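You operate a simulated robot arm through the tools that you are given. There is no shell and no other tool.

You run a simulated robot arm. Do the job below in one go: nothing can be reset, and whatever is moved stays where it is left.

JOB
Wet the orange cloth and wipe the flour off the green mat.
Fine: wet it under the tap; cloth back, tap off. What is to be rubbed or washed off counts as gone when no trace of it is left.
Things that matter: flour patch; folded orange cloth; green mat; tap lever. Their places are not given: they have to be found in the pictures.

Only the result counts: the job must be done as asked and must still hold three seconds after the hand-in. Knocking over, shifting, dropping, spilling or breaking anything else fails it. Flat cloth is picked up by pressing the open fingertips on it (5 to 10 N) and closing them slowly along it; thin cloth reads only 2 to 8 mm in the jaws.

ROBOT AND FRAMES
A 6-joint arm with a two-finger parallel gripper, fixed in place. Base frame: the origin is at the foot of the arm, x ahead of it, y to its left, z up. Units: mm, degrees, N and s.
Its first joint turns from -166.0 to 166.0 degrees. Payload 3.91 kg.
Tool frame: the origin (TCP) lies between the finger pads and is the grasp point; the fingertips stand 30 mm ahead of it; z points along the fingers, y is the line along which they close. Largest opening 110 mm; finger width 20, thickness 10; the body of the gripper, 48 by 112 mm, starts 55 mm behind the TCP.
Orientation is told as [roll, pitch, yaw] about the base's x, y, z axes, in that order, counted from this pose: with the fingers straight down and closing along the base's y, the tool's x points along the base's -x, its y along +y and its z along -z.

CONTROLS
- The arm moves only by the tool send_rows. Its argument "rows" is a list of rows, each a list of 7 numbers: the shift along the base's x, y, z in mm, then the turn, a rotation vector about the base's x, y, z in degrees, then the finger opening in mm, from 0 to 110. In form: [[tx, ty, tz, ax, ay, az, claw], ...]. A call has 1 to 20 rows; each row shifts and turns the commanded pose from where the row before left it. Rows are played at 5 a second. More than 50 mm and 8.6 degrees between two rows, or a gripper value outside its range, and nothing of the call is played. Where a pose cannot be reached the arm comes as near as it can. A force on the tool above 40 N (or 10 N above the force at the start of the call, whichever is more), or a blocked arm, ends the call early, and 0.2 s more pass. The fingers move at their own pace (about 108 mm/s each) and stop on an object; they squeeze with about 21 N. The grip force told is the motor's: it shows also when the fingers shut on nothing. Time passes only in rows, and 0.2 s behind the last, so rows that do not move let the fingers close. The reply holds the time, the measured pose of the TCP, the force on the tool along the base axes, the opening and the grip force, in the units named above and with some noise, with the torque about the TCP (base axes, N m) and any sound that the robot's microphone picked up, and new pictures: "show" is both (left out), scene, wrist or none.
- Cameras (640 x 400 px; columns grow to the right, rows downward): "scene" is fixed at [215.7, -656.3, 1520.7]; the picture's right is [0.23, -0.97, 0.00], its down [-0.79, -0.19, -0.58] and it looks along [0.57, 0.13, -0.81] (base axes); focal length 214 px, centre (320, 200). "wrist" rides on the gripper at [72, 17, -103] in the tool frame; the picture's right is [-0.23, 0.97, 0.00], its down [-0.76, -0.18, -0.62] and it looks along [-0.61, -0.14, 0.78] (tool axes); focal length 222 px, centre (320, 200).
- measure_at(camera, pixels): for up to 12 pixels [column, row] of the newest picture of that camera ("zoom" is the newest enlarged one), the place [x, y, z] in the base frame of the surface seen there, good to about 3 mm, but the place of the scene camera against the robot may be out by one fixed shift of up to 25 mm in any direction. It takes no simulated time.
- enlarge(camera, box): a new picture of the part [left, top, right, bottom] of that camera's present view, enlarged. It takes no simulated time.
- sign_off(): hands the job in; it is judged then, once.

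Open the gripper and draw the arm clear of the work before you hand the job in, unless the task says otherwise.

The tools are called after "Emit:" by a JSON object that holds its "api" and its "payload". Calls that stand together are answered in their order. send_rows: Moves the arm, as the interface text tells. Its arguments: {"type":"object","properties":{"rows":{"type":"array","items":{"type":"array","items":{"type":"number"}}},"show":{"type":"string","enum":["both","scene","wrist","none"]}},"required":["rows"]} The other tools are called the same way: measure_at (camera, pixels) gives the place of the surface under pixels of a picture; enlarge (camera, box) takes an enlarged picture of a part of a camera's view; sign_off () hands the job in.

At the start:

```text
time: 0.0
position: [558.9, -196.4, 1292.6]
tcp_rot: [-0.2, -0.1, 0.0]
wrist_force: [0.4, -0.9, 0.6]
ft_torque: [0.01, -0.02, 0.02]
gripper_width: 109.9
grip_force: 0.1
```

scene: 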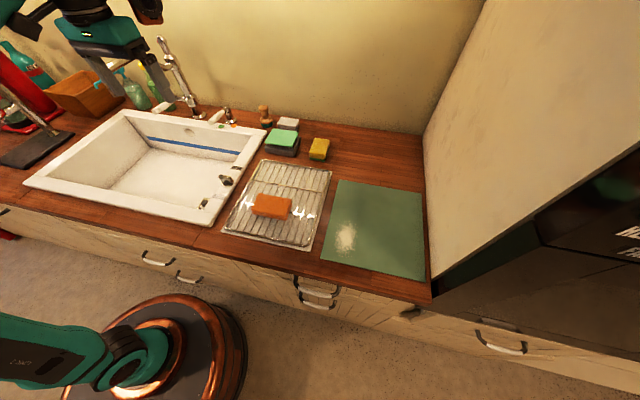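
wrist: 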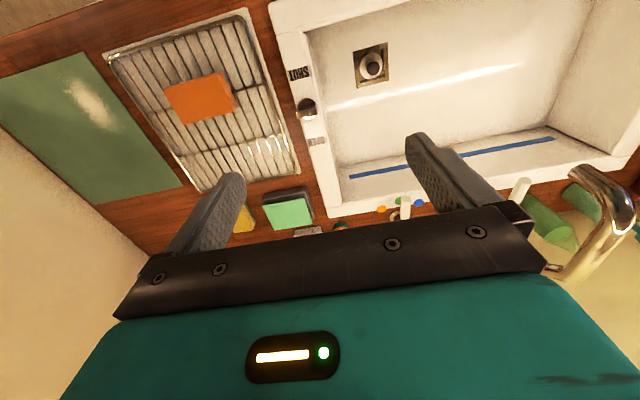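

The scene picture shows the orange cloth at about (271,206) on a wire rack, the flour at (346,237) on the green mat, the sink at (150,165), and a tap around (180,80). I enlarge the key areas to find the tap lever.

Emit:
{"api": "enlarge", "payload": {"camera": "scene", "box": [100, 30, 300, 155]}}

Emit:
{"api": "enlarge", "payload": {"camera": "wrist", "box": [240, 0, 640, 250]}}

Emit:
{"api": "measure_at", "payload": {"camera": "scene", "pixels": [[271, 206], [346, 237], [338, 180], [422, 193], [424, 280], [322, 259], [150, 170], [228, 115], [208, 200], [265, 162], [332, 168], [310, 248]]}}

Emit:
{"api": "measure_at", "payload": {"camera": "wrist", "pixels": [[200, 97], [95, 105], [371, 66], [600, 190], [405, 208], [381, 209], [306, 108], [620, 215], [450, 60], [20, 90], [85, 55], [175, 185]]}}

```text
3.20 times, centred on (200, 92) of scene
```

zoom: 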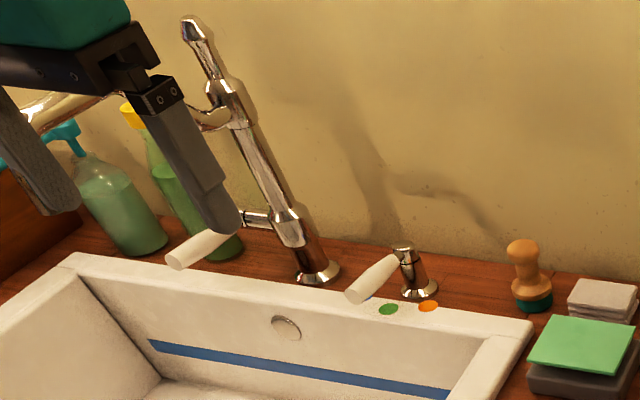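

```text
1.60 times, centred on (440, 125) of wrist
```

zoom: 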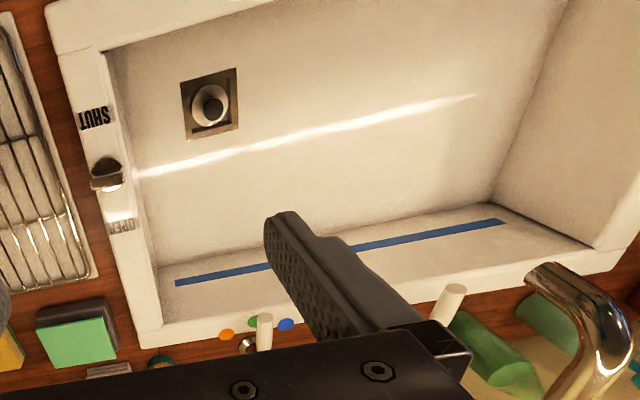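

```text
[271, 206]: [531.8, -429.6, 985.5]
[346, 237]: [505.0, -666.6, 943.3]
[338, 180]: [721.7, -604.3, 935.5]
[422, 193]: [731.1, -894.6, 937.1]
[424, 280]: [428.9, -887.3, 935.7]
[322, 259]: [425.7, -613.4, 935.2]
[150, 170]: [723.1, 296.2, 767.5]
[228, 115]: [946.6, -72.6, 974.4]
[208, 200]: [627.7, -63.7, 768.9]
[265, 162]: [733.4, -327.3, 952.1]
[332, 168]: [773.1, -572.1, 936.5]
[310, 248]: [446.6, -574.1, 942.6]
```

```text
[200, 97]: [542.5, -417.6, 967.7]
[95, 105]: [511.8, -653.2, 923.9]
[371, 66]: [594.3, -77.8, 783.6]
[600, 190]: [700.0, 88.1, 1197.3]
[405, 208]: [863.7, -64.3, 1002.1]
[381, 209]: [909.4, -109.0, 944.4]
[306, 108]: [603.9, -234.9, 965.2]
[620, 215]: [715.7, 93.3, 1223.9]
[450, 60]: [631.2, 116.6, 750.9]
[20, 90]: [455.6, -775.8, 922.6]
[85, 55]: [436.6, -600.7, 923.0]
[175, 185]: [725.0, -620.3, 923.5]
```

The wrist view shows a sink drain lever (SHUT/OPEN) at (306,108), the spout at (600,190), and two white handles at (405,208) and (530,195) near coloured dots. I draw the arm back and tilt the hand forward to look at the tap region.

Emit:
{"api": "send_rows", "payload": {"rows": [[-40, 0, 0, 0, -7.5, 0, 110], [-40, 0, 0, 0, -7.5, 0, 110], [-40, 0, 0, 0, -7.5, 0, 110], [-30, 0, 0, 0, -7.5, 0, 110], [0, 30, 0, 0, -5, 0, 110], [0, 40, 0, 0, 0, 0, 110], [0, 40, 0, 0, 0, 0, 110], [0, 0, 0, 0, 0, 0, 110]]}}

```text
time: 1.8
position: [407.5, -86.0, 1291.5]
tcp_rot: [-0.1, -35.1, 0.0]
wrist_force: [-0.1, 0.7, 0.4]
ft_torque: [0.02, 0.06, -0.01]
gripper_width: 110.2
grip_force: 0.0
```

scene: 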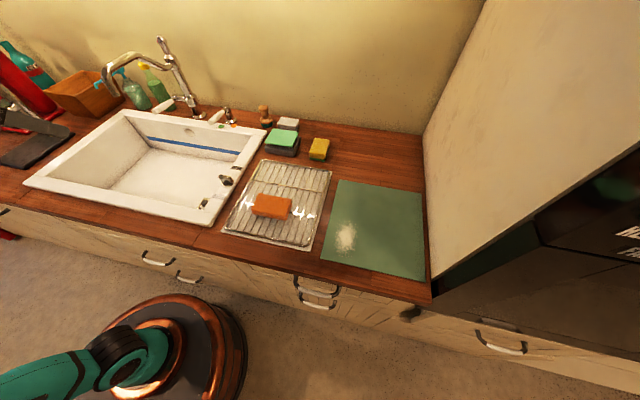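
wrist: 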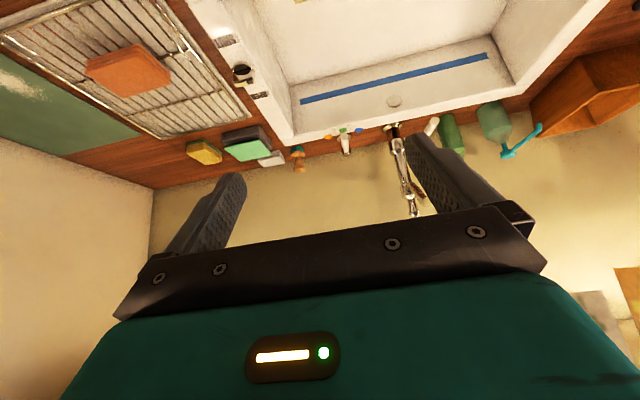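

The tap is now in the scene at (165,75) and between the fingers in the wrist picture at (395,150). I enlarge both to see levers and measure them.

Emit:
{"api": "enlarge", "payload": {"camera": "scene", "box": [90, 25, 250, 125]}}

Emit:
{"api": "enlarge", "payload": {"camera": "wrist", "box": [300, 90, 500, 215]}}

Emit:
{"api": "measure_at", "payload": {"camera": "wrist", "pixels": [[345, 135], [345, 150], [326, 137], [343, 130], [358, 130], [432, 126], [397, 150], [394, 130], [413, 208], [298, 160], [264, 159], [242, 70]]}}

Emit:
{"api": "measure_at", "payload": {"camera": "scene", "pixels": [[161, 105], [177, 99], [212, 118], [221, 112], [229, 112], [200, 112], [178, 68], [135, 55], [104, 75], [110, 92], [161, 42], [226, 180]]}}

```text
4.00 times, centred on (170, 75) of scene
```

zoom: 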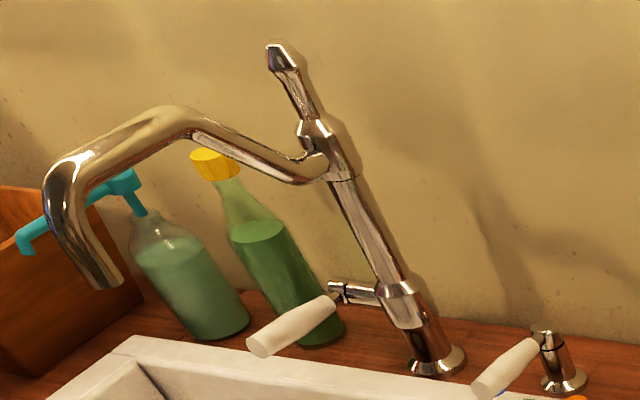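

```text
3.20 times, centred on (400, 152) of wrist
```

zoom: 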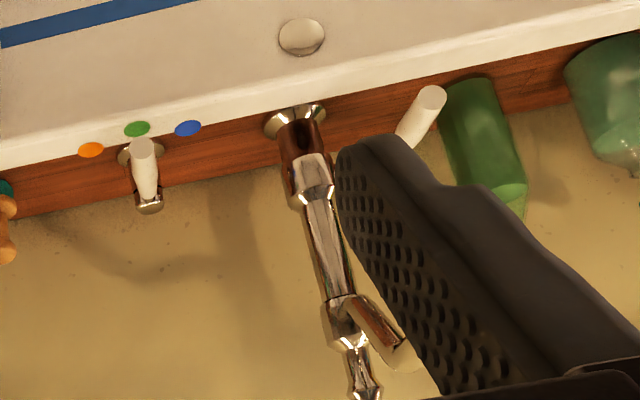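

```text
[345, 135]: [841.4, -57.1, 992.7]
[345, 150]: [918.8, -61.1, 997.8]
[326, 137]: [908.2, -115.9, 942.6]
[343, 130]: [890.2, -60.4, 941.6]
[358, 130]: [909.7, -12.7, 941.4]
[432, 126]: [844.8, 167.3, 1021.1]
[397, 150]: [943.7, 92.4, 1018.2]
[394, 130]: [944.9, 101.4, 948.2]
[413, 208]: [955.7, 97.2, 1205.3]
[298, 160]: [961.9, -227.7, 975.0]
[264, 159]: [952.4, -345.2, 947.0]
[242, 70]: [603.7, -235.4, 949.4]
```

```text
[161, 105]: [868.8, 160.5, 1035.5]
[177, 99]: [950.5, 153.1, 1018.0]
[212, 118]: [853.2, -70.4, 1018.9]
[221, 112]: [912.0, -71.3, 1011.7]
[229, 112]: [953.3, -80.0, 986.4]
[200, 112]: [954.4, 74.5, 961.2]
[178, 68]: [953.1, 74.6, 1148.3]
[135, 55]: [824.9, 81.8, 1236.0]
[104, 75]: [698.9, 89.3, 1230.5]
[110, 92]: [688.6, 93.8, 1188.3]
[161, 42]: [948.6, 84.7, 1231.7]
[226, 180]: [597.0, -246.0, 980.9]
```

Two handles exist: one on the tap column side (tip near (845,167,1021)) and a separate post with a white pointer over orange/green/blue dots. I enlarge the drain lever and the cloth, and look at the post lever in more detail.

Emit:
{"api": "enlarge", "payload": {"camera": "scene", "box": [190, 145, 290, 208]}}

Emit:
{"api": "enlarge", "payload": {"camera": "scene", "box": [210, 150, 370, 270]}}

Emit:
{"api": "enlarge", "payload": {"camera": "wrist", "box": [200, 20, 320, 95]}}

Emit:
{"api": "enlarge", "payload": {"camera": "scene", "box": [195, 95, 275, 145]}}

```text
6.35 times, centred on (240, 176) of scene
```

zoom: 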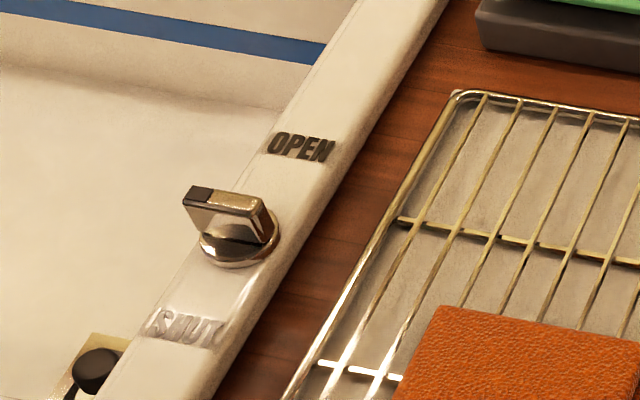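

```text
3.33 times, centred on (290, 210) of scene
```

zoom: 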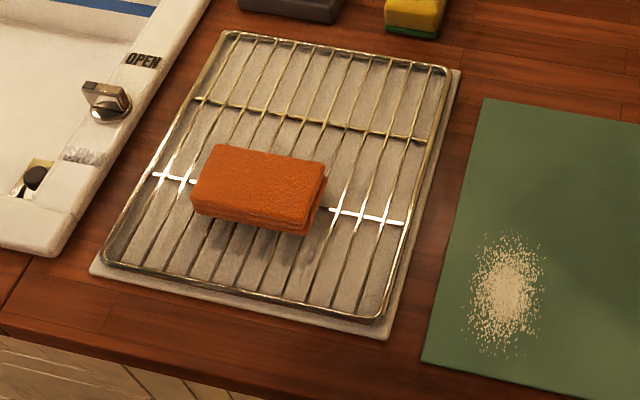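

```text
5.33 times, centred on (260, 58) of wrist
```

zoom: 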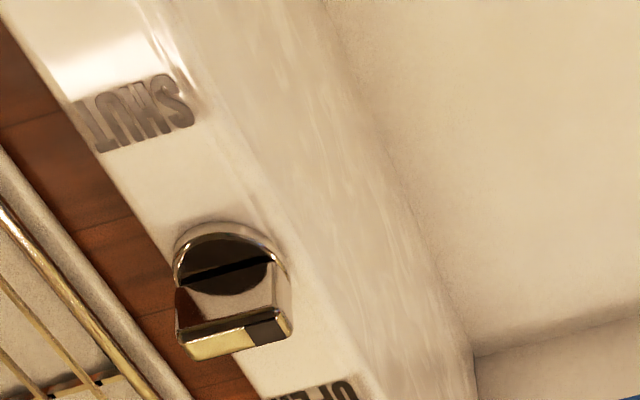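

```text
8.00 times, centred on (235, 120) of scene
```

zoom: 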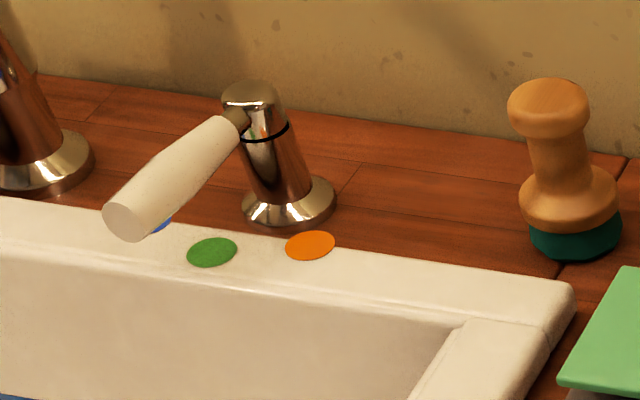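

The cloth looks like a folded block about 100x70 mm on the wire rack; the sink plug knob is separate from the tap. I move in for a closer look at the column lever, staying clear of the spout at about (690,92,1190).

Emit:
{"api": "send_rows", "payload": {"rows": [[17, 32, -21, 0, -2, 0, 110], [17, 32, -21, 0, -2, 0, 110], [17, 32, -21, 0, -2, 0, 110], [17, 32, -21, 0, -2, 0, 110], [17, 32, -21, 0, -2, 0, 110], [17, 32, -21, 0, 0, 0, 110], [17, 32, -21, 0, 0, 0, 110], [17, 32, -21, 0, 0, 0, 110], [17, 30, -21, 0, 0, 0, 110], [0, 0, 0, 0, 0, 0, 110]]}}

```text
time: 4.0
position: [562.0, 200.1, 1100.0]
tcp_rot: [0.0, -45.2, 0.0]
wrist_force: [-0.2, 0.5, -0.6]
ft_torque: [-0.03, 0.0, 0.0]
gripper_width: 109.9
grip_force: 0.0
```

scene: 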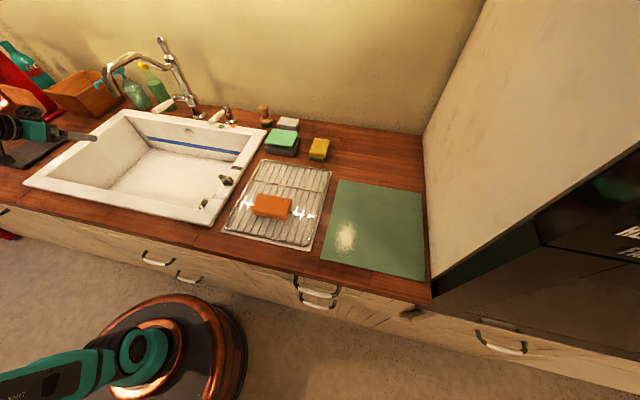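
wrist: 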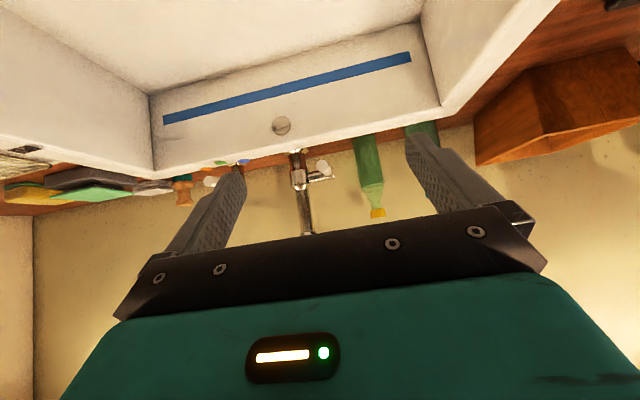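

The column lever's white tip is at about (322,168) in the wrist picture, the stub at (315,177). I enlarge and measure it.

Emit:
{"api": "enlarge", "payload": {"camera": "wrist", "box": [240, 110, 400, 235]}}

Emit:
{"api": "measure_at", "payload": {"camera": "wrist", "pixels": [[322, 168], [326, 170], [316, 177], [330, 176], [299, 178], [296, 155], [306, 215], [210, 181], [281, 126], [300, 147], [370, 185], [377, 212]]}}

```text
3.20 times, centred on (320, 172) of wrist
```

zoom: 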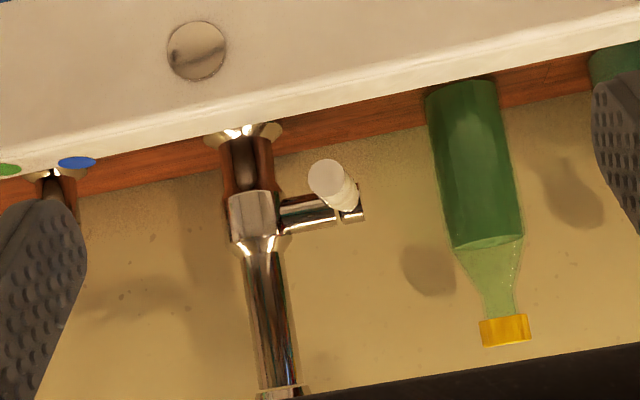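

```text
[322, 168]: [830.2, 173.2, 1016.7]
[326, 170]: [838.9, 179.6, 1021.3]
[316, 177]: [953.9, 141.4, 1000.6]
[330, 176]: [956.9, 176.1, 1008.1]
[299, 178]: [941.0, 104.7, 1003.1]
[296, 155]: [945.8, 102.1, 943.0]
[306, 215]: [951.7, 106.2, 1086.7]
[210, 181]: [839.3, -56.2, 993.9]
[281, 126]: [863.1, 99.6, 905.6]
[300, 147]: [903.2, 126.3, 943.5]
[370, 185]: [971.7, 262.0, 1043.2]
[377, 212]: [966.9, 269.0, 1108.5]
```

The lever tip is at about (830,173,1017), pivot near (955,170,1005). I approach it from the front with the hand nearly horizontal (pitch about -75) and the jaws at 60 mm, staying below the spout.

Emit:
{"api": "send_rows", "payload": {"rows": [[30, -5, -10, 0, -6, 0, 60], [36, -5, -10, 0, -6, 0, 60], [36, -5, -10, 0, -6, 0, 60], [36, -5, -10, 0, -6, 0, 60], [36, -4, -10, 0, -6, 0, 60], [30, -4, -10, 0, 0, 0, 60], [0, 0, 0, 0, 0, 0, 60]]}}

```text
time: 5.6
position: [768.4, 173.6, 1042.5]
tcp_rot: [-0.1, -75.1, -0.2]
wrist_force: [0.9, 0.0, 0.1]
ft_torque: [-0.01, 0.0, 0.01]
gripper_width: 59.9
grip_force: 0.1
```

scene: 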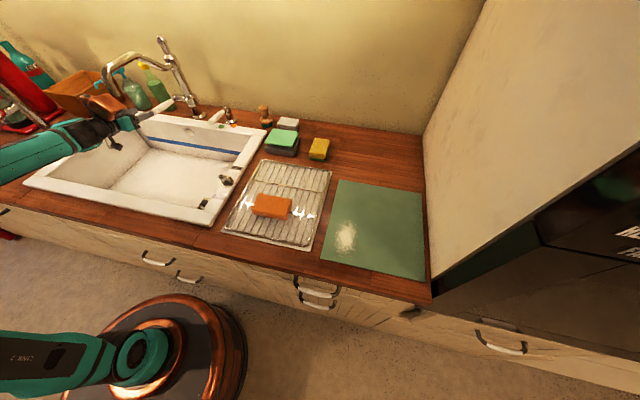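
wrist: 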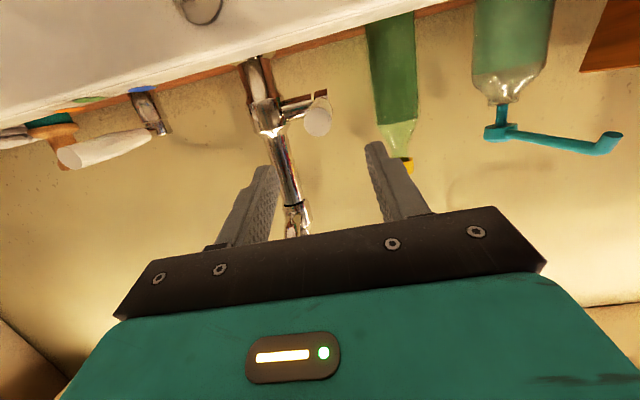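

Emit:
{"api": "enlarge", "payload": {"camera": "scene", "box": [60, 60, 220, 160]}}

Emit:
{"api": "measure_at", "payload": {"camera": "wrist", "pixels": [[318, 117], [308, 113], [327, 113], [318, 132], [295, 110], [266, 118], [290, 185], [80, 155], [145, 135], [155, 128]]}}

```text
4.00 times, centred on (140, 110) of scene
```

zoom: 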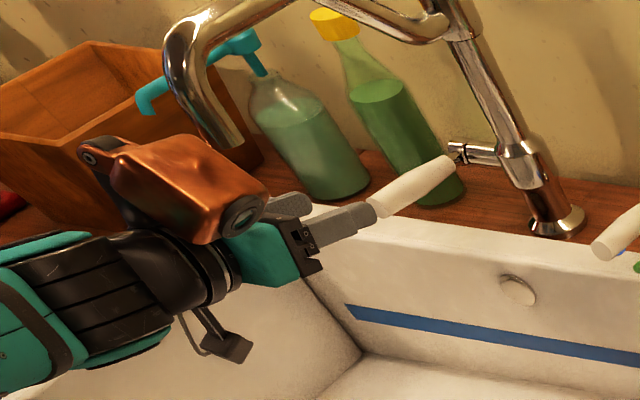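

```text
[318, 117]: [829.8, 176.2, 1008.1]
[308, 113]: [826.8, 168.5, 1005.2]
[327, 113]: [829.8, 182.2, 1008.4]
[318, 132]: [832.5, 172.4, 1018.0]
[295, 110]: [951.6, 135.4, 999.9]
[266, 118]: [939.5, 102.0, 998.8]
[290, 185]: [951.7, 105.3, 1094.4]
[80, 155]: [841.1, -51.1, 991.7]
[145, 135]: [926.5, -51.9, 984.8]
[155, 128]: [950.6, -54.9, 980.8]
```

A copper housing of the wrist sticks up near the spout (zoom (180,170)). I measure it and the spout end before moving further.

Emit:
{"api": "measure_at", "payload": {"camera": "zoom", "pixels": [[180, 150], [240, 205], [100, 145], [225, 140], [190, 90], [205, 30], [280, 205], [290, 245], [350, 220], [400, 195], [440, 165], [225, 345]]}}

```text
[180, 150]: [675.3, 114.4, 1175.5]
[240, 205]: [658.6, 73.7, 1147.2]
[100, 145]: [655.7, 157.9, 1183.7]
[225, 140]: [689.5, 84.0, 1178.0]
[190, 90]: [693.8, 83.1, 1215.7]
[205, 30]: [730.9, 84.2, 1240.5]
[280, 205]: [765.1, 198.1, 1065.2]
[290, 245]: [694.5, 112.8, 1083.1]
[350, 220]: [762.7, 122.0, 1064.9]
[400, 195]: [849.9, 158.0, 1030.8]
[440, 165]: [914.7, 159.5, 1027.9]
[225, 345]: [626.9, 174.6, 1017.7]
```

The copper wrist housing is very close to the spout end, so going forward like this could hit it. I back straight out and look at the wrist's shape before choosing another approach.

Emit:
{"api": "send_rows", "payload": {"rows": [[-36, 0, 0, 0, 0, 0, 60], [-36, 0, 0, 0, 0, 0, 60], [-36, 0, 0, 0, 0, 0, 60], [-36, 0, 0, 0, 0, 0, 60], [-36, 0, 0, 0, 0, 0, 60], [-36, 0, 0, 0, 0, 0, 60], [0, 0, 0, 0, 0, 0, 60]]}}

Emit:
{"api": "enlarge", "payload": {"camera": "scene", "box": [0, 60, 200, 185]}}

```text
time: 7.2
position: [546.7, 173.5, 1046.4]
tcp_rot: [0.0, -75.2, 0.1]
wrist_force: [0.9, -0.1, 0.7]
ft_torque: [0.01, 0.01, -0.03]
gripper_width: 60.2
grip_force: 0.0
```

scene: 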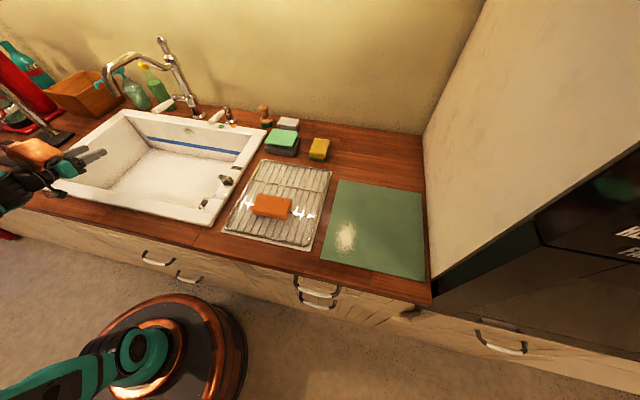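
wrist: 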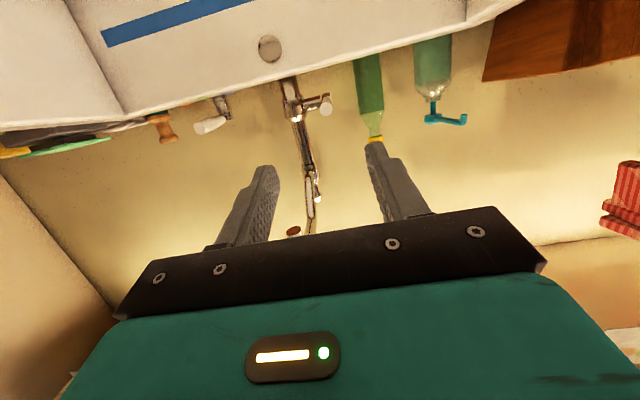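

```text
3.20 times, centred on (100, 122) of scene
```

zoom: 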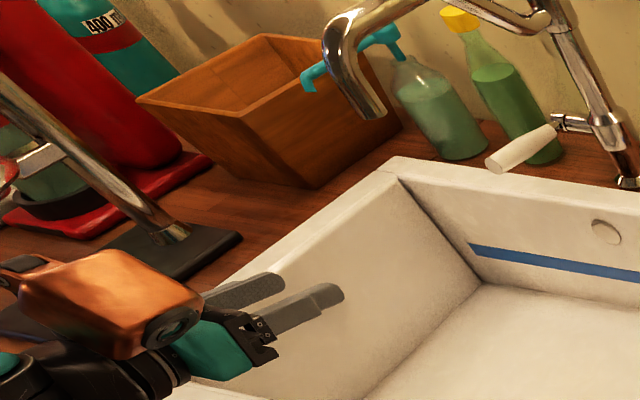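

The copper housing sits above/right of the hand. I measure the sink's outline and the spout tip before planning an approach yawed away from the spout.

Emit:
{"api": "measure_at", "payload": {"camera": "scene", "pixels": [[123, 110], [127, 117], [264, 128], [205, 222], [100, 192], [117, 94], [108, 88], [240, 138], [205, 208], [75, 105], [168, 100], [30, 92]]}}

Emit:
{"api": "measure_at", "payload": {"camera": "wrist", "pixels": [[125, 110], [465, 20], [300, 75], [430, 60], [320, 112], [310, 110], [327, 105], [315, 190], [309, 225], [295, 231], [480, 55], [365, 70]]}}

```text
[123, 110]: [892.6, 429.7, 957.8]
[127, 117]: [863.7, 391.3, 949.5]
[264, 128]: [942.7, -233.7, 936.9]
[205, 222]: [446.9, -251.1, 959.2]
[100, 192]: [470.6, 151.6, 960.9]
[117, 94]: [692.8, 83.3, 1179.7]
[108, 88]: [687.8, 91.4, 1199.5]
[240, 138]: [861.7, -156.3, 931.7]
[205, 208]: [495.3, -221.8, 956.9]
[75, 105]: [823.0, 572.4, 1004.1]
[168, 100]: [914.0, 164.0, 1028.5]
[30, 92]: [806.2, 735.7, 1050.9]
```

```text
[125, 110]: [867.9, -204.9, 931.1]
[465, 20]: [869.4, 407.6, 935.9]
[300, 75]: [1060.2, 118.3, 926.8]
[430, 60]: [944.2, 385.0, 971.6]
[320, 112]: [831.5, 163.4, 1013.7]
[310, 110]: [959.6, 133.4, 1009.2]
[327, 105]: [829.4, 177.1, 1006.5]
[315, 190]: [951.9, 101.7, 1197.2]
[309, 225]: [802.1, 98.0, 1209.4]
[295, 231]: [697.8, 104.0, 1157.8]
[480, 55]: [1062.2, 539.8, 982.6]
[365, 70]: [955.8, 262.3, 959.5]
```

The spout outlet is at about (698,104,1158), basin interior x 490–865, y -200–395. I close the fingers, yaw the hand by -25° so its body stays on the +y side, and go to just before the lever at (780,213,1046).

Emit:
{"api": "send_rows", "payload": {"rows": [[20, 20, 0, 0, -5, 0, 0], [20, 20, 0, 0, -5, 0, 0], [30, 15, 0, 0, 0, -6, 0], [40, 0, 0, 0, 0, -6, 0], [40, 0, 0, 0, 0, -6, 0], [40, -5, 0, 0, 0, -7, 0], [35, -5, 0, 0, 0, 0, 0], [8, -5, 0, 0, 0, 0, 0], [0, 0, 0, 0, 0, 0, 0]]}}

Emit:
{"api": "enlarge", "payload": {"camera": "scene", "box": [50, 50, 230, 165]}}

```text
time: 9.2
position: [783.2, 210.9, 1044.4]
tcp_rot: [0.0, -85.1, -25.2]
wrist_force: [0.0, 0.9, -0.5]
ft_torque: [0.01, -0.02, 0.0]
gripper_width: 0.0
grip_force: 21.5
```

scene: 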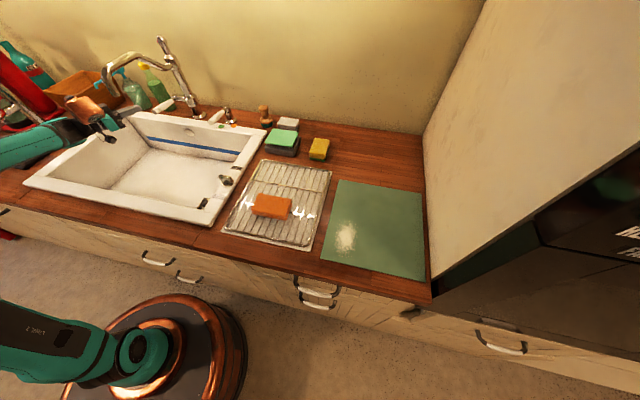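
wrist: 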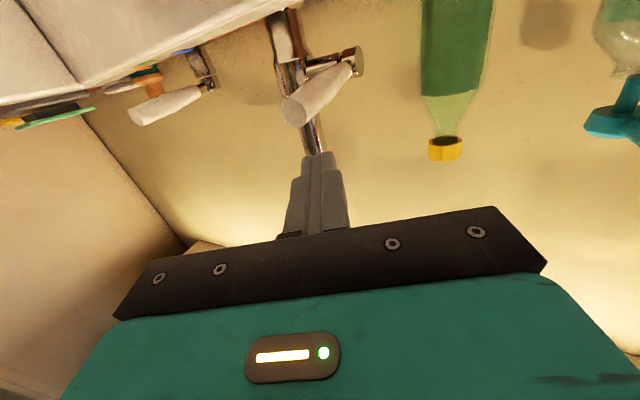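

```text
3.48 times, centred on (140, 108) of scene
```

zoom: 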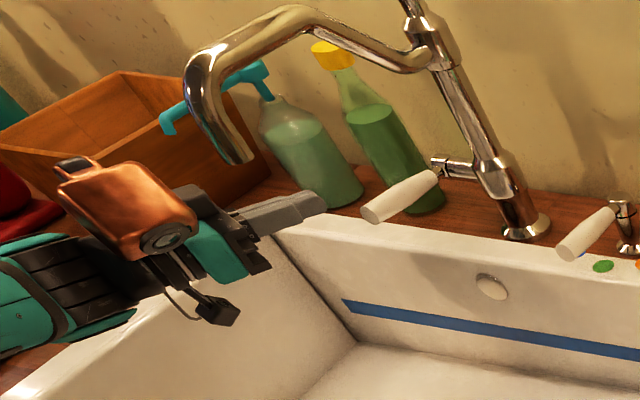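

The hand is now off to the left of the spout. I measure the housing and the lever/finger positions.

Emit:
{"api": "measure_at", "payload": {"camera": "zoom", "pixels": [[165, 225], [185, 215], [150, 180], [90, 175], [70, 165], [230, 155], [310, 205], [375, 212], [430, 180], [215, 310]]}}

Emit:
{"api": "measure_at", "payload": {"camera": "wrist", "pixels": [[294, 112], [286, 108], [302, 108], [294, 122], [320, 95], [345, 75], [320, 162], [352, 62], [330, 60]]}}

```text
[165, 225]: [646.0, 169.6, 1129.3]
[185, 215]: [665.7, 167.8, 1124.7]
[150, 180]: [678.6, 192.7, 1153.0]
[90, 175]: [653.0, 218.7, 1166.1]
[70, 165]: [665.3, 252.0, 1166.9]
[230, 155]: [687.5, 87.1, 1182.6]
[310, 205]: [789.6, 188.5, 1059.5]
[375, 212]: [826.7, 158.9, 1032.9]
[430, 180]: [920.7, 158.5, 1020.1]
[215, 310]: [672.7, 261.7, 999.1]
```

```text
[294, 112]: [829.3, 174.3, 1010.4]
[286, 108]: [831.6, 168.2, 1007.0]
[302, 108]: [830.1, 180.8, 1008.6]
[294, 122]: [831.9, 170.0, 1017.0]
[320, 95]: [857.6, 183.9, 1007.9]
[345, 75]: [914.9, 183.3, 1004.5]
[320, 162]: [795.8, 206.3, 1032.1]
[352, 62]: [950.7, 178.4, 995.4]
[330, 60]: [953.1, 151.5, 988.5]
```

The lever handle is at about z 1008 with its tip at (829,174). I lower beneath it to z 975, then go forward under it to (850,180).

Emit:
{"api": "send_rows", "payload": {"rows": [[0, 0, -35, 0, 0, 0, 0], [0, 0, -35, 0, 0, 0, 0], [0, 0, 0, 0, 0, 0, 0]], "show": "wrist"}}

Emit:
{"api": "send_rows", "payload": {"rows": [[17, -8, 0, 0, 0, 0, 0], [17, -8, 0, 0, 0, 0, 0], [17, -8, 0, 0, 0, 0, 0], [16, -7, 0, 0, 0, 0, 0], [0, 0, 0, 0, 0, 0, 0]]}}

Emit:
{"api": "enlarge", "payload": {"camera": "scene", "box": [70, 50, 230, 150]}}

```text
time: 10.0
position: [784.1, 211.2, 970.9]
tcp_rot: [-0.1, -85.0, -25.0]
wrist_force: [0.3, -0.3, -0.4]
ft_torque: [-0.02, 0.02, 0.02]
gripper_width: 0.0
grip_force: 21.0
```

wrist: 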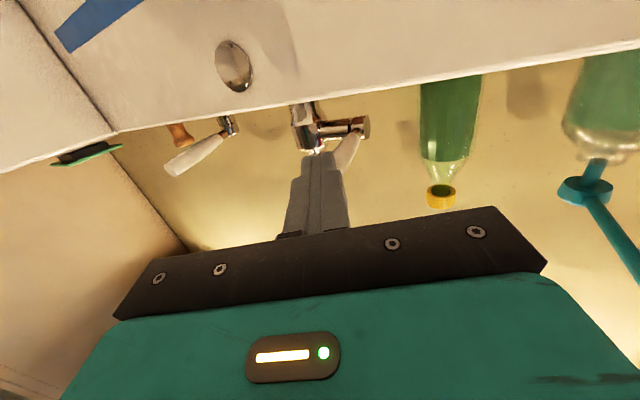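

```text
time: 11.2
position: [849.8, 180.7, 972.8]
tcp_rot: [-0.1, -85.1, -25.0]
wrist_force: [0.5, -1.1, 0.0]
ft_torque: [-0.03, -0.02, 0.01]
gripper_width: 0.4
grip_force: 21.3
```

scene: 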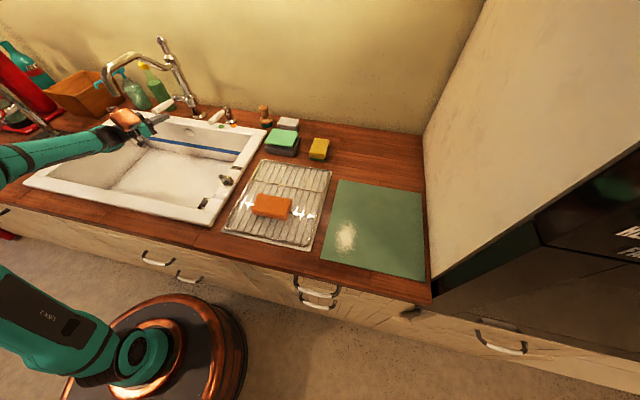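
wrist: 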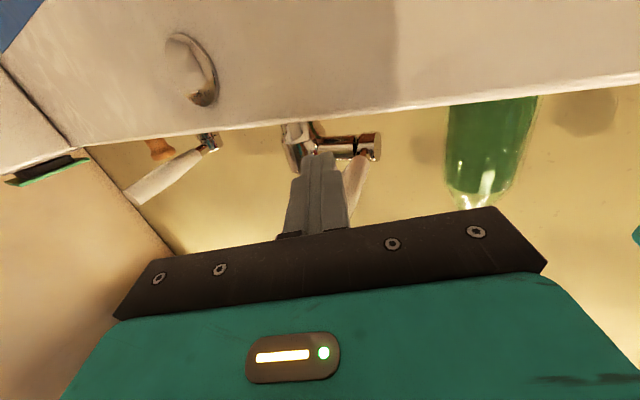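

```text
4.00 times, centred on (150, 100) of scene
```

zoom: 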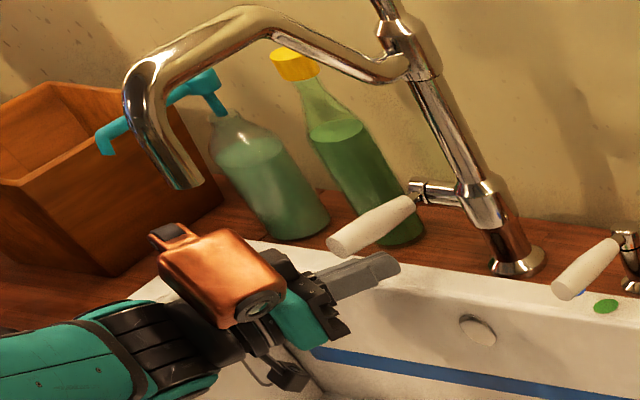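

The closed fingers are under the lever now. I raise in small steps and watch the force and sound.

Emit:
{"api": "send_rows", "payload": {"rows": [[0, 0, 5, 0, 0, 0, 0], [0, 0, 5, 0, 0, 0, 0], [0, 0, 5, 0, 0, 0, 0], [0, 0, 5, 0, 0, 0, 0], [0, 0, 5, 0, 0, 0, 0], [0, 0, 5, 0, 0, 0, 0], [0, 0, 0, 0, 0, 0, 0]]}}

Emit:
{"api": "enlarge", "payload": {"camera": "scene", "box": [70, 50, 230, 150]}}

```text
time: 12.8
position: [851.5, 179.4, 1005.3]
tcp_rot: [0.2, -85.1, -25.3]
wrist_force: [0.5, 0.8, -0.7]
ft_torque: [0.0, 0.03, 0.01]
gripper_width: 0.0
grip_force: 20.3
```

scene: 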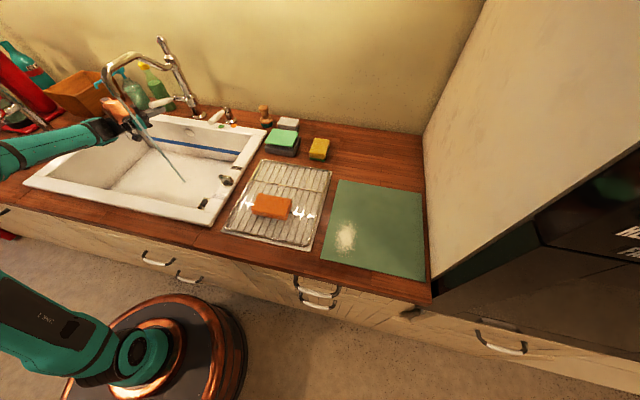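
wrist: 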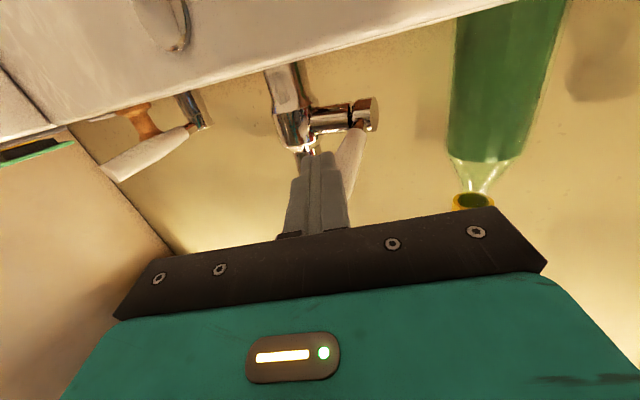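

```text
4.00 times, centred on (150, 100) of scene
```

zoom: 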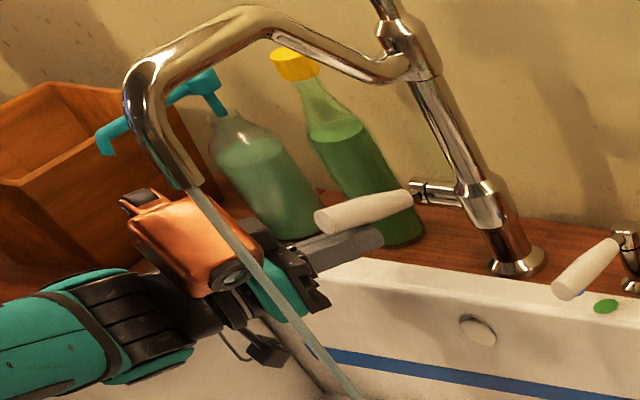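

Water is now running (stream in the zoom from (195,187) down to the basin); the lever moved with little force. I lower the fingers off the lever, back out and check that the lever stays up.

Emit:
{"api": "send_rows", "payload": {"rows": [[0, 0, -6, 0, 0, 0, 0], [0, 0, -12, 0, 0, 0, 0], [-17, 8, -12, 0, 0, 0, 0], [-25, 12, 0, 0, 0, 0, 0], [-25, 12, 0, 0, 0, 0, 0], [-25, 12, 0, 0, 0, 0, 0], [-30, 0, 20, 0, 0, 0, 0], [-40, 0, 20, 0, 0, 0, 0], [-40, 0, 20, 0, 0, 6, 0], [-40, 0, 20, 0, 0, 6, 0], [-40, -15, 20, 0, 0, 6, 0], [0, -30, 20, 0, 0, 7, 0], [0, -30, 15, 0, 0, 0, 0]]}}

Emit:
{"api": "enlarge", "payload": {"camera": "scene", "box": [70, 50, 270, 200]}}

Emit:
{"api": "measure_at", "payload": {"camera": "scene", "pixels": [[183, 178], [150, 135], [130, 110], [163, 103], [170, 101], [206, 203]]}}

```text
time: 15.6
position: [567.8, 148.9, 1104.5]
tcp_rot: [-0.3, -85.0, 0.3]
wrist_force: [1.1, -0.2, -1.4]
ft_torque: [0.02, -0.02, -0.01]
gripper_width: 0.0
grip_force: 20.7
```

scene: 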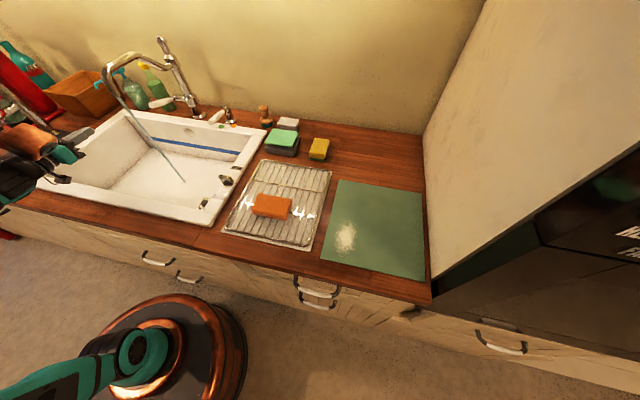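
wrist: 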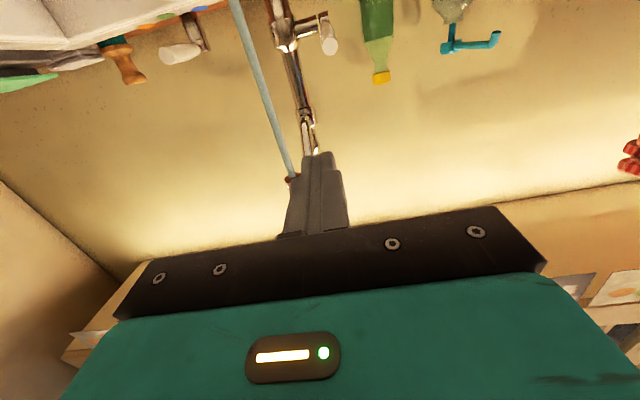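

```text
2.67 times, centred on (170, 125) of scene
```

zoom: 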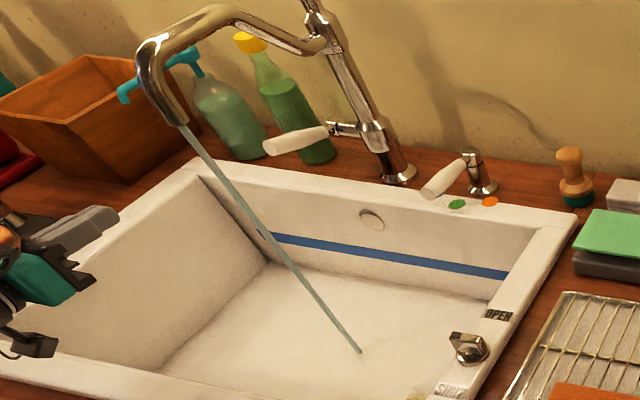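

```text
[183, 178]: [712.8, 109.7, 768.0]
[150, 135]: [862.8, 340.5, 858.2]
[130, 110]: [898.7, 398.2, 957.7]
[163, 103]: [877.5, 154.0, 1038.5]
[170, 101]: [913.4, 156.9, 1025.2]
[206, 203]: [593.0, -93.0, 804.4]
```

The lever stays up with a thin vertical stream into the basin. I swing back to tool-down and travel over the cloth for a close look.

Emit:
{"api": "send_rows", "payload": {"rows": [[-4, -44, 4, 0, 7.7, 0, 40], [-4, -44, 4, 0, 7.7, 0, 40], [-4, -44, 4, 0, 7.7, 0, 40], [-4, -44, 4, 0, 7.7, 0, 40], [-4, -44, 4, 0, 7.7, 0, 40], [-4, -44, 4, 0, 7.7, 0, 40], [-4, -44, 2, 0, 7.7, 0, 40], [-4, -44, 0, 0, 7.7, 0, 40], [-4, -44, 0, 0, 7.7, 0, 40], [-4, -44, 0, 0, 7.7, 0, 40], [-4, -44, 0, 0, 8.0, 0, 40], [-4, -44, 0, 0, 0, 0, 40], [0, -41, 0, 0, 0, 0, 40], [0, 0, 0, 0, 0, 0, 40]]}}

Emit:
{"api": "enlarge", "payload": {"camera": "wrist", "box": [200, 40, 440, 190]}}

```text
time: 18.6
position: [524.0, -419.4, 1132.2]
tcp_rot: [0.0, -0.1, 0.0]
wrist_force: [-0.3, 0.1, 0.5]
ft_torque: [0.02, 0.0, 0.01]
gripper_width: 40.1
grip_force: 0.0
```

scene: 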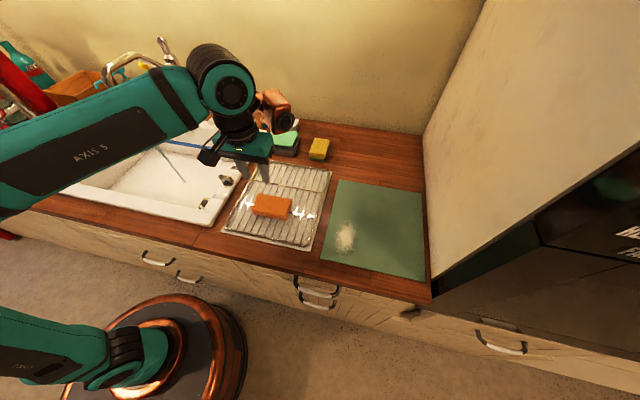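
wrist: 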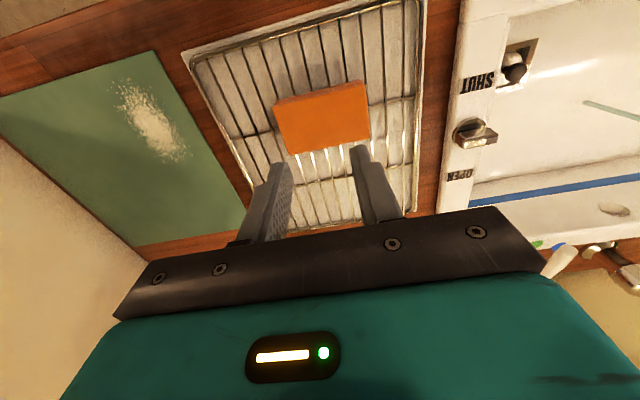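

```text
2.67 times, centred on (320, 115) of wrist
```

zoom: 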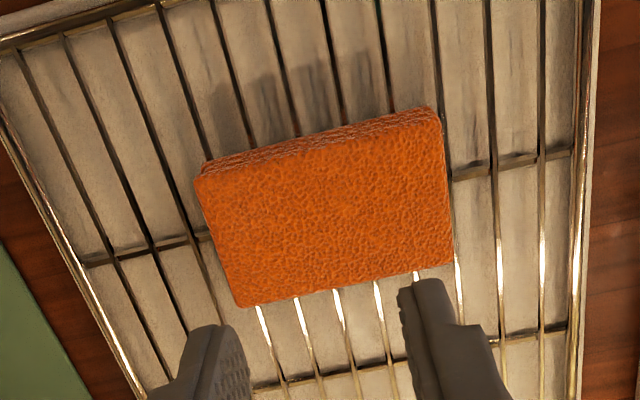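

The cloth's top corners in the zoom are about (198,178), (440,115), (452,263), (243,303). I measure those plus rack wires and the tray for heights, and the flour outline.

Emit:
{"api": "measure_at", "payload": {"camera": "zoom", "pixels": [[203, 185], [435, 122], [446, 258], [247, 298], [325, 210], [320, 142], [205, 163], [440, 107], [300, 315], [350, 345], [120, 250], [500, 60]]}}

Emit:
{"api": "measure_at", "payload": {"camera": "wrist", "pixels": [[118, 82], [150, 130], [185, 160], [130, 155], [130, 80], [155, 52], [10, 95], [140, 243], [245, 212], [195, 62], [240, 185], [420, 10]]}}

```text
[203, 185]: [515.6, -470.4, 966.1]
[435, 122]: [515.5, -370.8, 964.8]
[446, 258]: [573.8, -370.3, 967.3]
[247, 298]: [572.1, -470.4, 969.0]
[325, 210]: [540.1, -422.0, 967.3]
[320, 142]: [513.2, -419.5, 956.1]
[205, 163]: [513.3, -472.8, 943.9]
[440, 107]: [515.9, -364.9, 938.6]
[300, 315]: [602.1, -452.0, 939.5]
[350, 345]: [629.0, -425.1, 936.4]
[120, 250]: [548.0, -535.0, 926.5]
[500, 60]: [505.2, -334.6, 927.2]
```

```text
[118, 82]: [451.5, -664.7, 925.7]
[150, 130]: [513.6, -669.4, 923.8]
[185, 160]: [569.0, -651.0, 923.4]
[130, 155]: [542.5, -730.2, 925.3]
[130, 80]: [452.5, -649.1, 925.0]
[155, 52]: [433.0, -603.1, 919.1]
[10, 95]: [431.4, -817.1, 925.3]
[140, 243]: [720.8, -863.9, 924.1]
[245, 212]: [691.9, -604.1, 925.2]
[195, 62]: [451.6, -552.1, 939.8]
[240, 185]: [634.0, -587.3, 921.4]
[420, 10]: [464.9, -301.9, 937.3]
```

The cloth is a folded block: x 514–574, y -471…-370, z 940–967, centre (544,-420.5), so it can be gripped across its 60 mm width. I turn the hand by 90° so it closes along x and open to 95 mm above the cloth.

Emit:
{"api": "send_rows", "payload": {"rows": [[5, 0, -10, 0, 0, 8.2, 95], [5, 0, -10, 0, 0, 8.2, 95], [5, 0, -10, 0, 0, 8.2, 95], [5, -1, -10, 0, 0, 8.2, 95], [0, 0, -10, 0, 0, 8.2, 95], [0, 0, 0, 0, 0, 8.2, 95], [0, 0, 0, 0, 0, 8.2, 95], [0, 0, 0, 0, 0, 8.2, 95], [0, 0, 0, 0, 0, 8.2, 95], [0, 0, 0, 0, 0, 8.2, 95], [0, 0, 0, 0, 0, 8, 95], [0, 0, 0, 0, 0, 0, 95]]}}

Emit:
{"api": "enlarge", "payload": {"camera": "scene", "box": [130, 40, 370, 260]}}

```text
time: 21.2
position: [540.9, -421.5, 1084.7]
tcp_rot: [-0.1, -0.1, 90.1]
wrist_force: [-0.3, 1.2, 0.1]
ft_torque: [0.0, 0.03, 0.03]
gripper_width: 95.3
grip_force: 0.1
```

scene: 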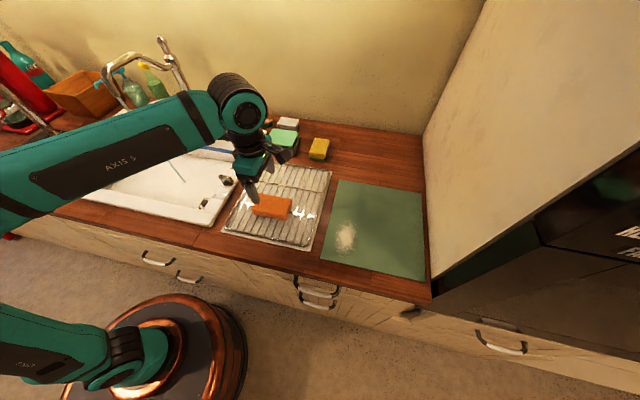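
wrist: 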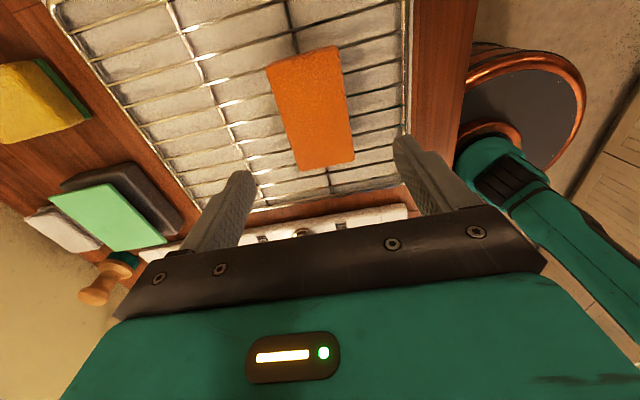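

```text
1.82 times, centred on (250, 150) of scene
```

zoom: 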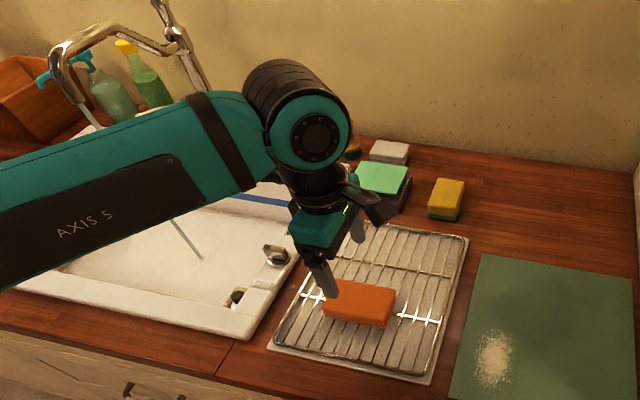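

The hand is aligned along x over the cloth. I re-measure the cloth from this view to centre the jaws.

Emit:
{"api": "measure_at", "payload": {"camera": "wrist", "pixels": [[270, 72], [335, 50], [350, 157], [300, 166], [312, 110], [245, 180], [400, 145]]}}

```text
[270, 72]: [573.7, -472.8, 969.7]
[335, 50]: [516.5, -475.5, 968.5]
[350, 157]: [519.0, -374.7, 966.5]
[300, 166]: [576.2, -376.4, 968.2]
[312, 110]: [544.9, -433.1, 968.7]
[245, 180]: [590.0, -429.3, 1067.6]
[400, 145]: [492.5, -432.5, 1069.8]
```

Cloth centre is about (545,-422), finger centre at x 541. I shift +4 in x and descend so the tips overlap the cloth's sides by about 16 mm (TCP z ≈ 981).

Emit:
{"api": "send_rows", "payload": {"rows": [[4, -1, -30, 0, 0, 0, 95], [0, 0, -35, 0, 0, 0, 95], [0, 0, -25, 0, 0, 0, 95], [0, 0, -13, 0, 0, 0, 95], [0, 0, 0, 0, 0, 0, 95]]}}

```text
time: 22.4
position: [542.8, -422.7, 982.1]
tcp_rot: [-0.1, -0.1, 90.1]
wrist_force: [0.0, -0.2, -0.4]
ft_torque: [0.0, 0.01, 0.06]
gripper_width: 95.3
grip_force: 0.1
```

scene: 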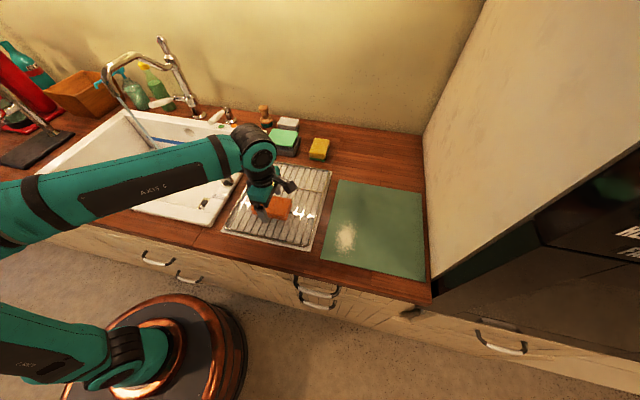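
wrist: 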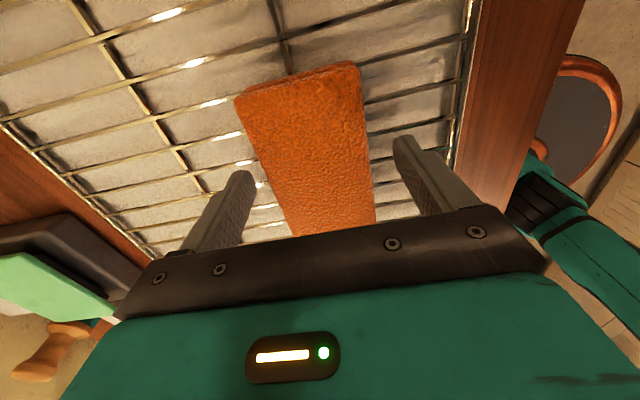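

The fingers straddle the cloth without contact. I close slowly onto its sides.

Emit:
{"api": "send_rows", "payload": {"rows": [[0, 0, 0, 0, 0, 0, 80], [0, 0, 0, 0, 0, 0, 70], [0, 0, 0, 0, 0, 0, 64], [0, 0, 0, 0, 0, 0, 60], [0, 0, 0, 0, 0, 0, 57], [0, 0, 0, 0, 0, 0, 54], [0, 0, 0, 0, 0, 0, 50], [0, 0, 0, 0, 0, 0, 45], [0, 0, 0, 0, 0, 0, 45]]}}

```text
time: 24.4
position: [543.4, -423.5, 982.3]
tcp_rot: [0.0, -0.1, 90.0]
wrist_force: [-0.3, 0.3, 1.0]
ft_torque: [0.03, 0.02, 0.02]
gripper_width: 65.1
grip_force: 20.8
```

scene: 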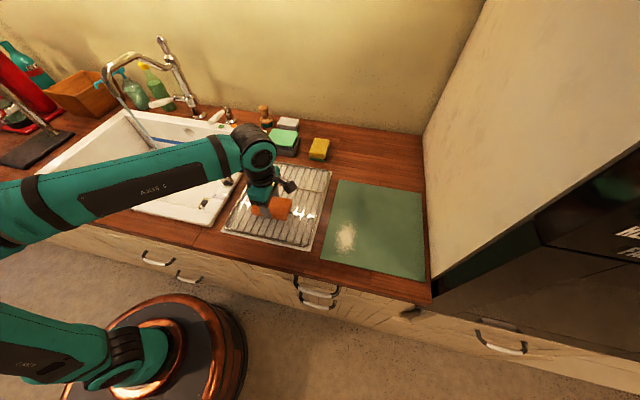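
wrist: 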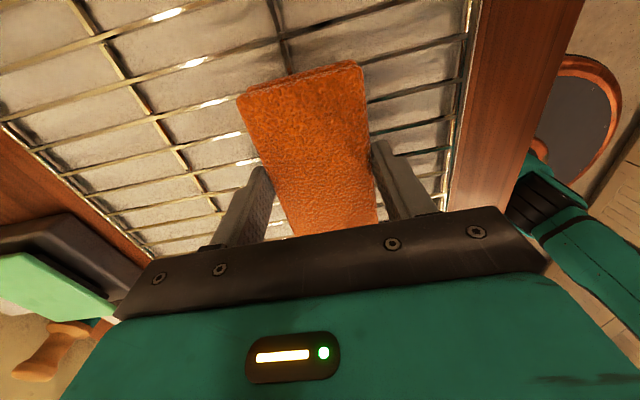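

Gripped at 65 mm with 20.8 N. I lift gently and check that the cloth comes along.

Emit:
{"api": "send_rows", "payload": {"rows": [[0, 0, 5, 0, 0, 0, 40], [0, 0, 10, 0, 0, 0, 40], [0, 0, 20, 0, 0, 0, 40], [0, 0, 30, 0, 0, 0, 40], [0, 0, 40, 0, 0, 0, 40], [0, 0, 0, 0, 0, 0, 40]]}}

Emit:
{"api": "enlarge", "payload": {"camera": "scene", "box": [180, 90, 380, 270]}}

```text
time: 25.8
position: [544.5, -421.2, 1085.8]
tcp_rot: [0.0, -0.1, 89.9]
wrist_force: [0.2, -0.9, -0.1]
ft_torque: [0.01, -0.01, -0.01]
gripper_width: 65.2
grip_force: 21.2
```

scene: 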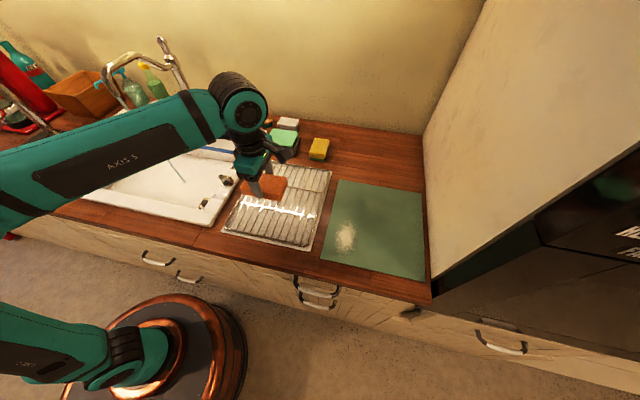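
wrist: 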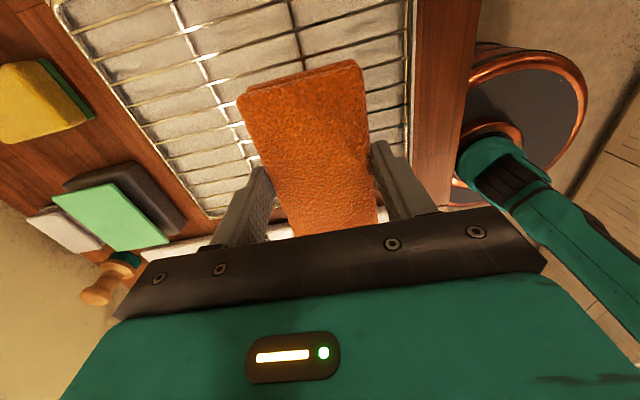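

```text
2.22 times, centred on (280, 180) of scene
```

zoom: 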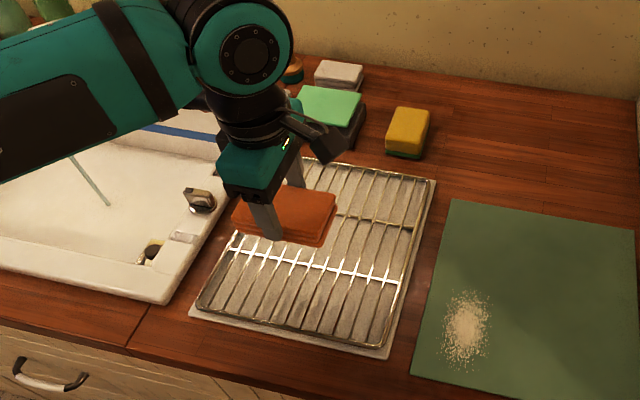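

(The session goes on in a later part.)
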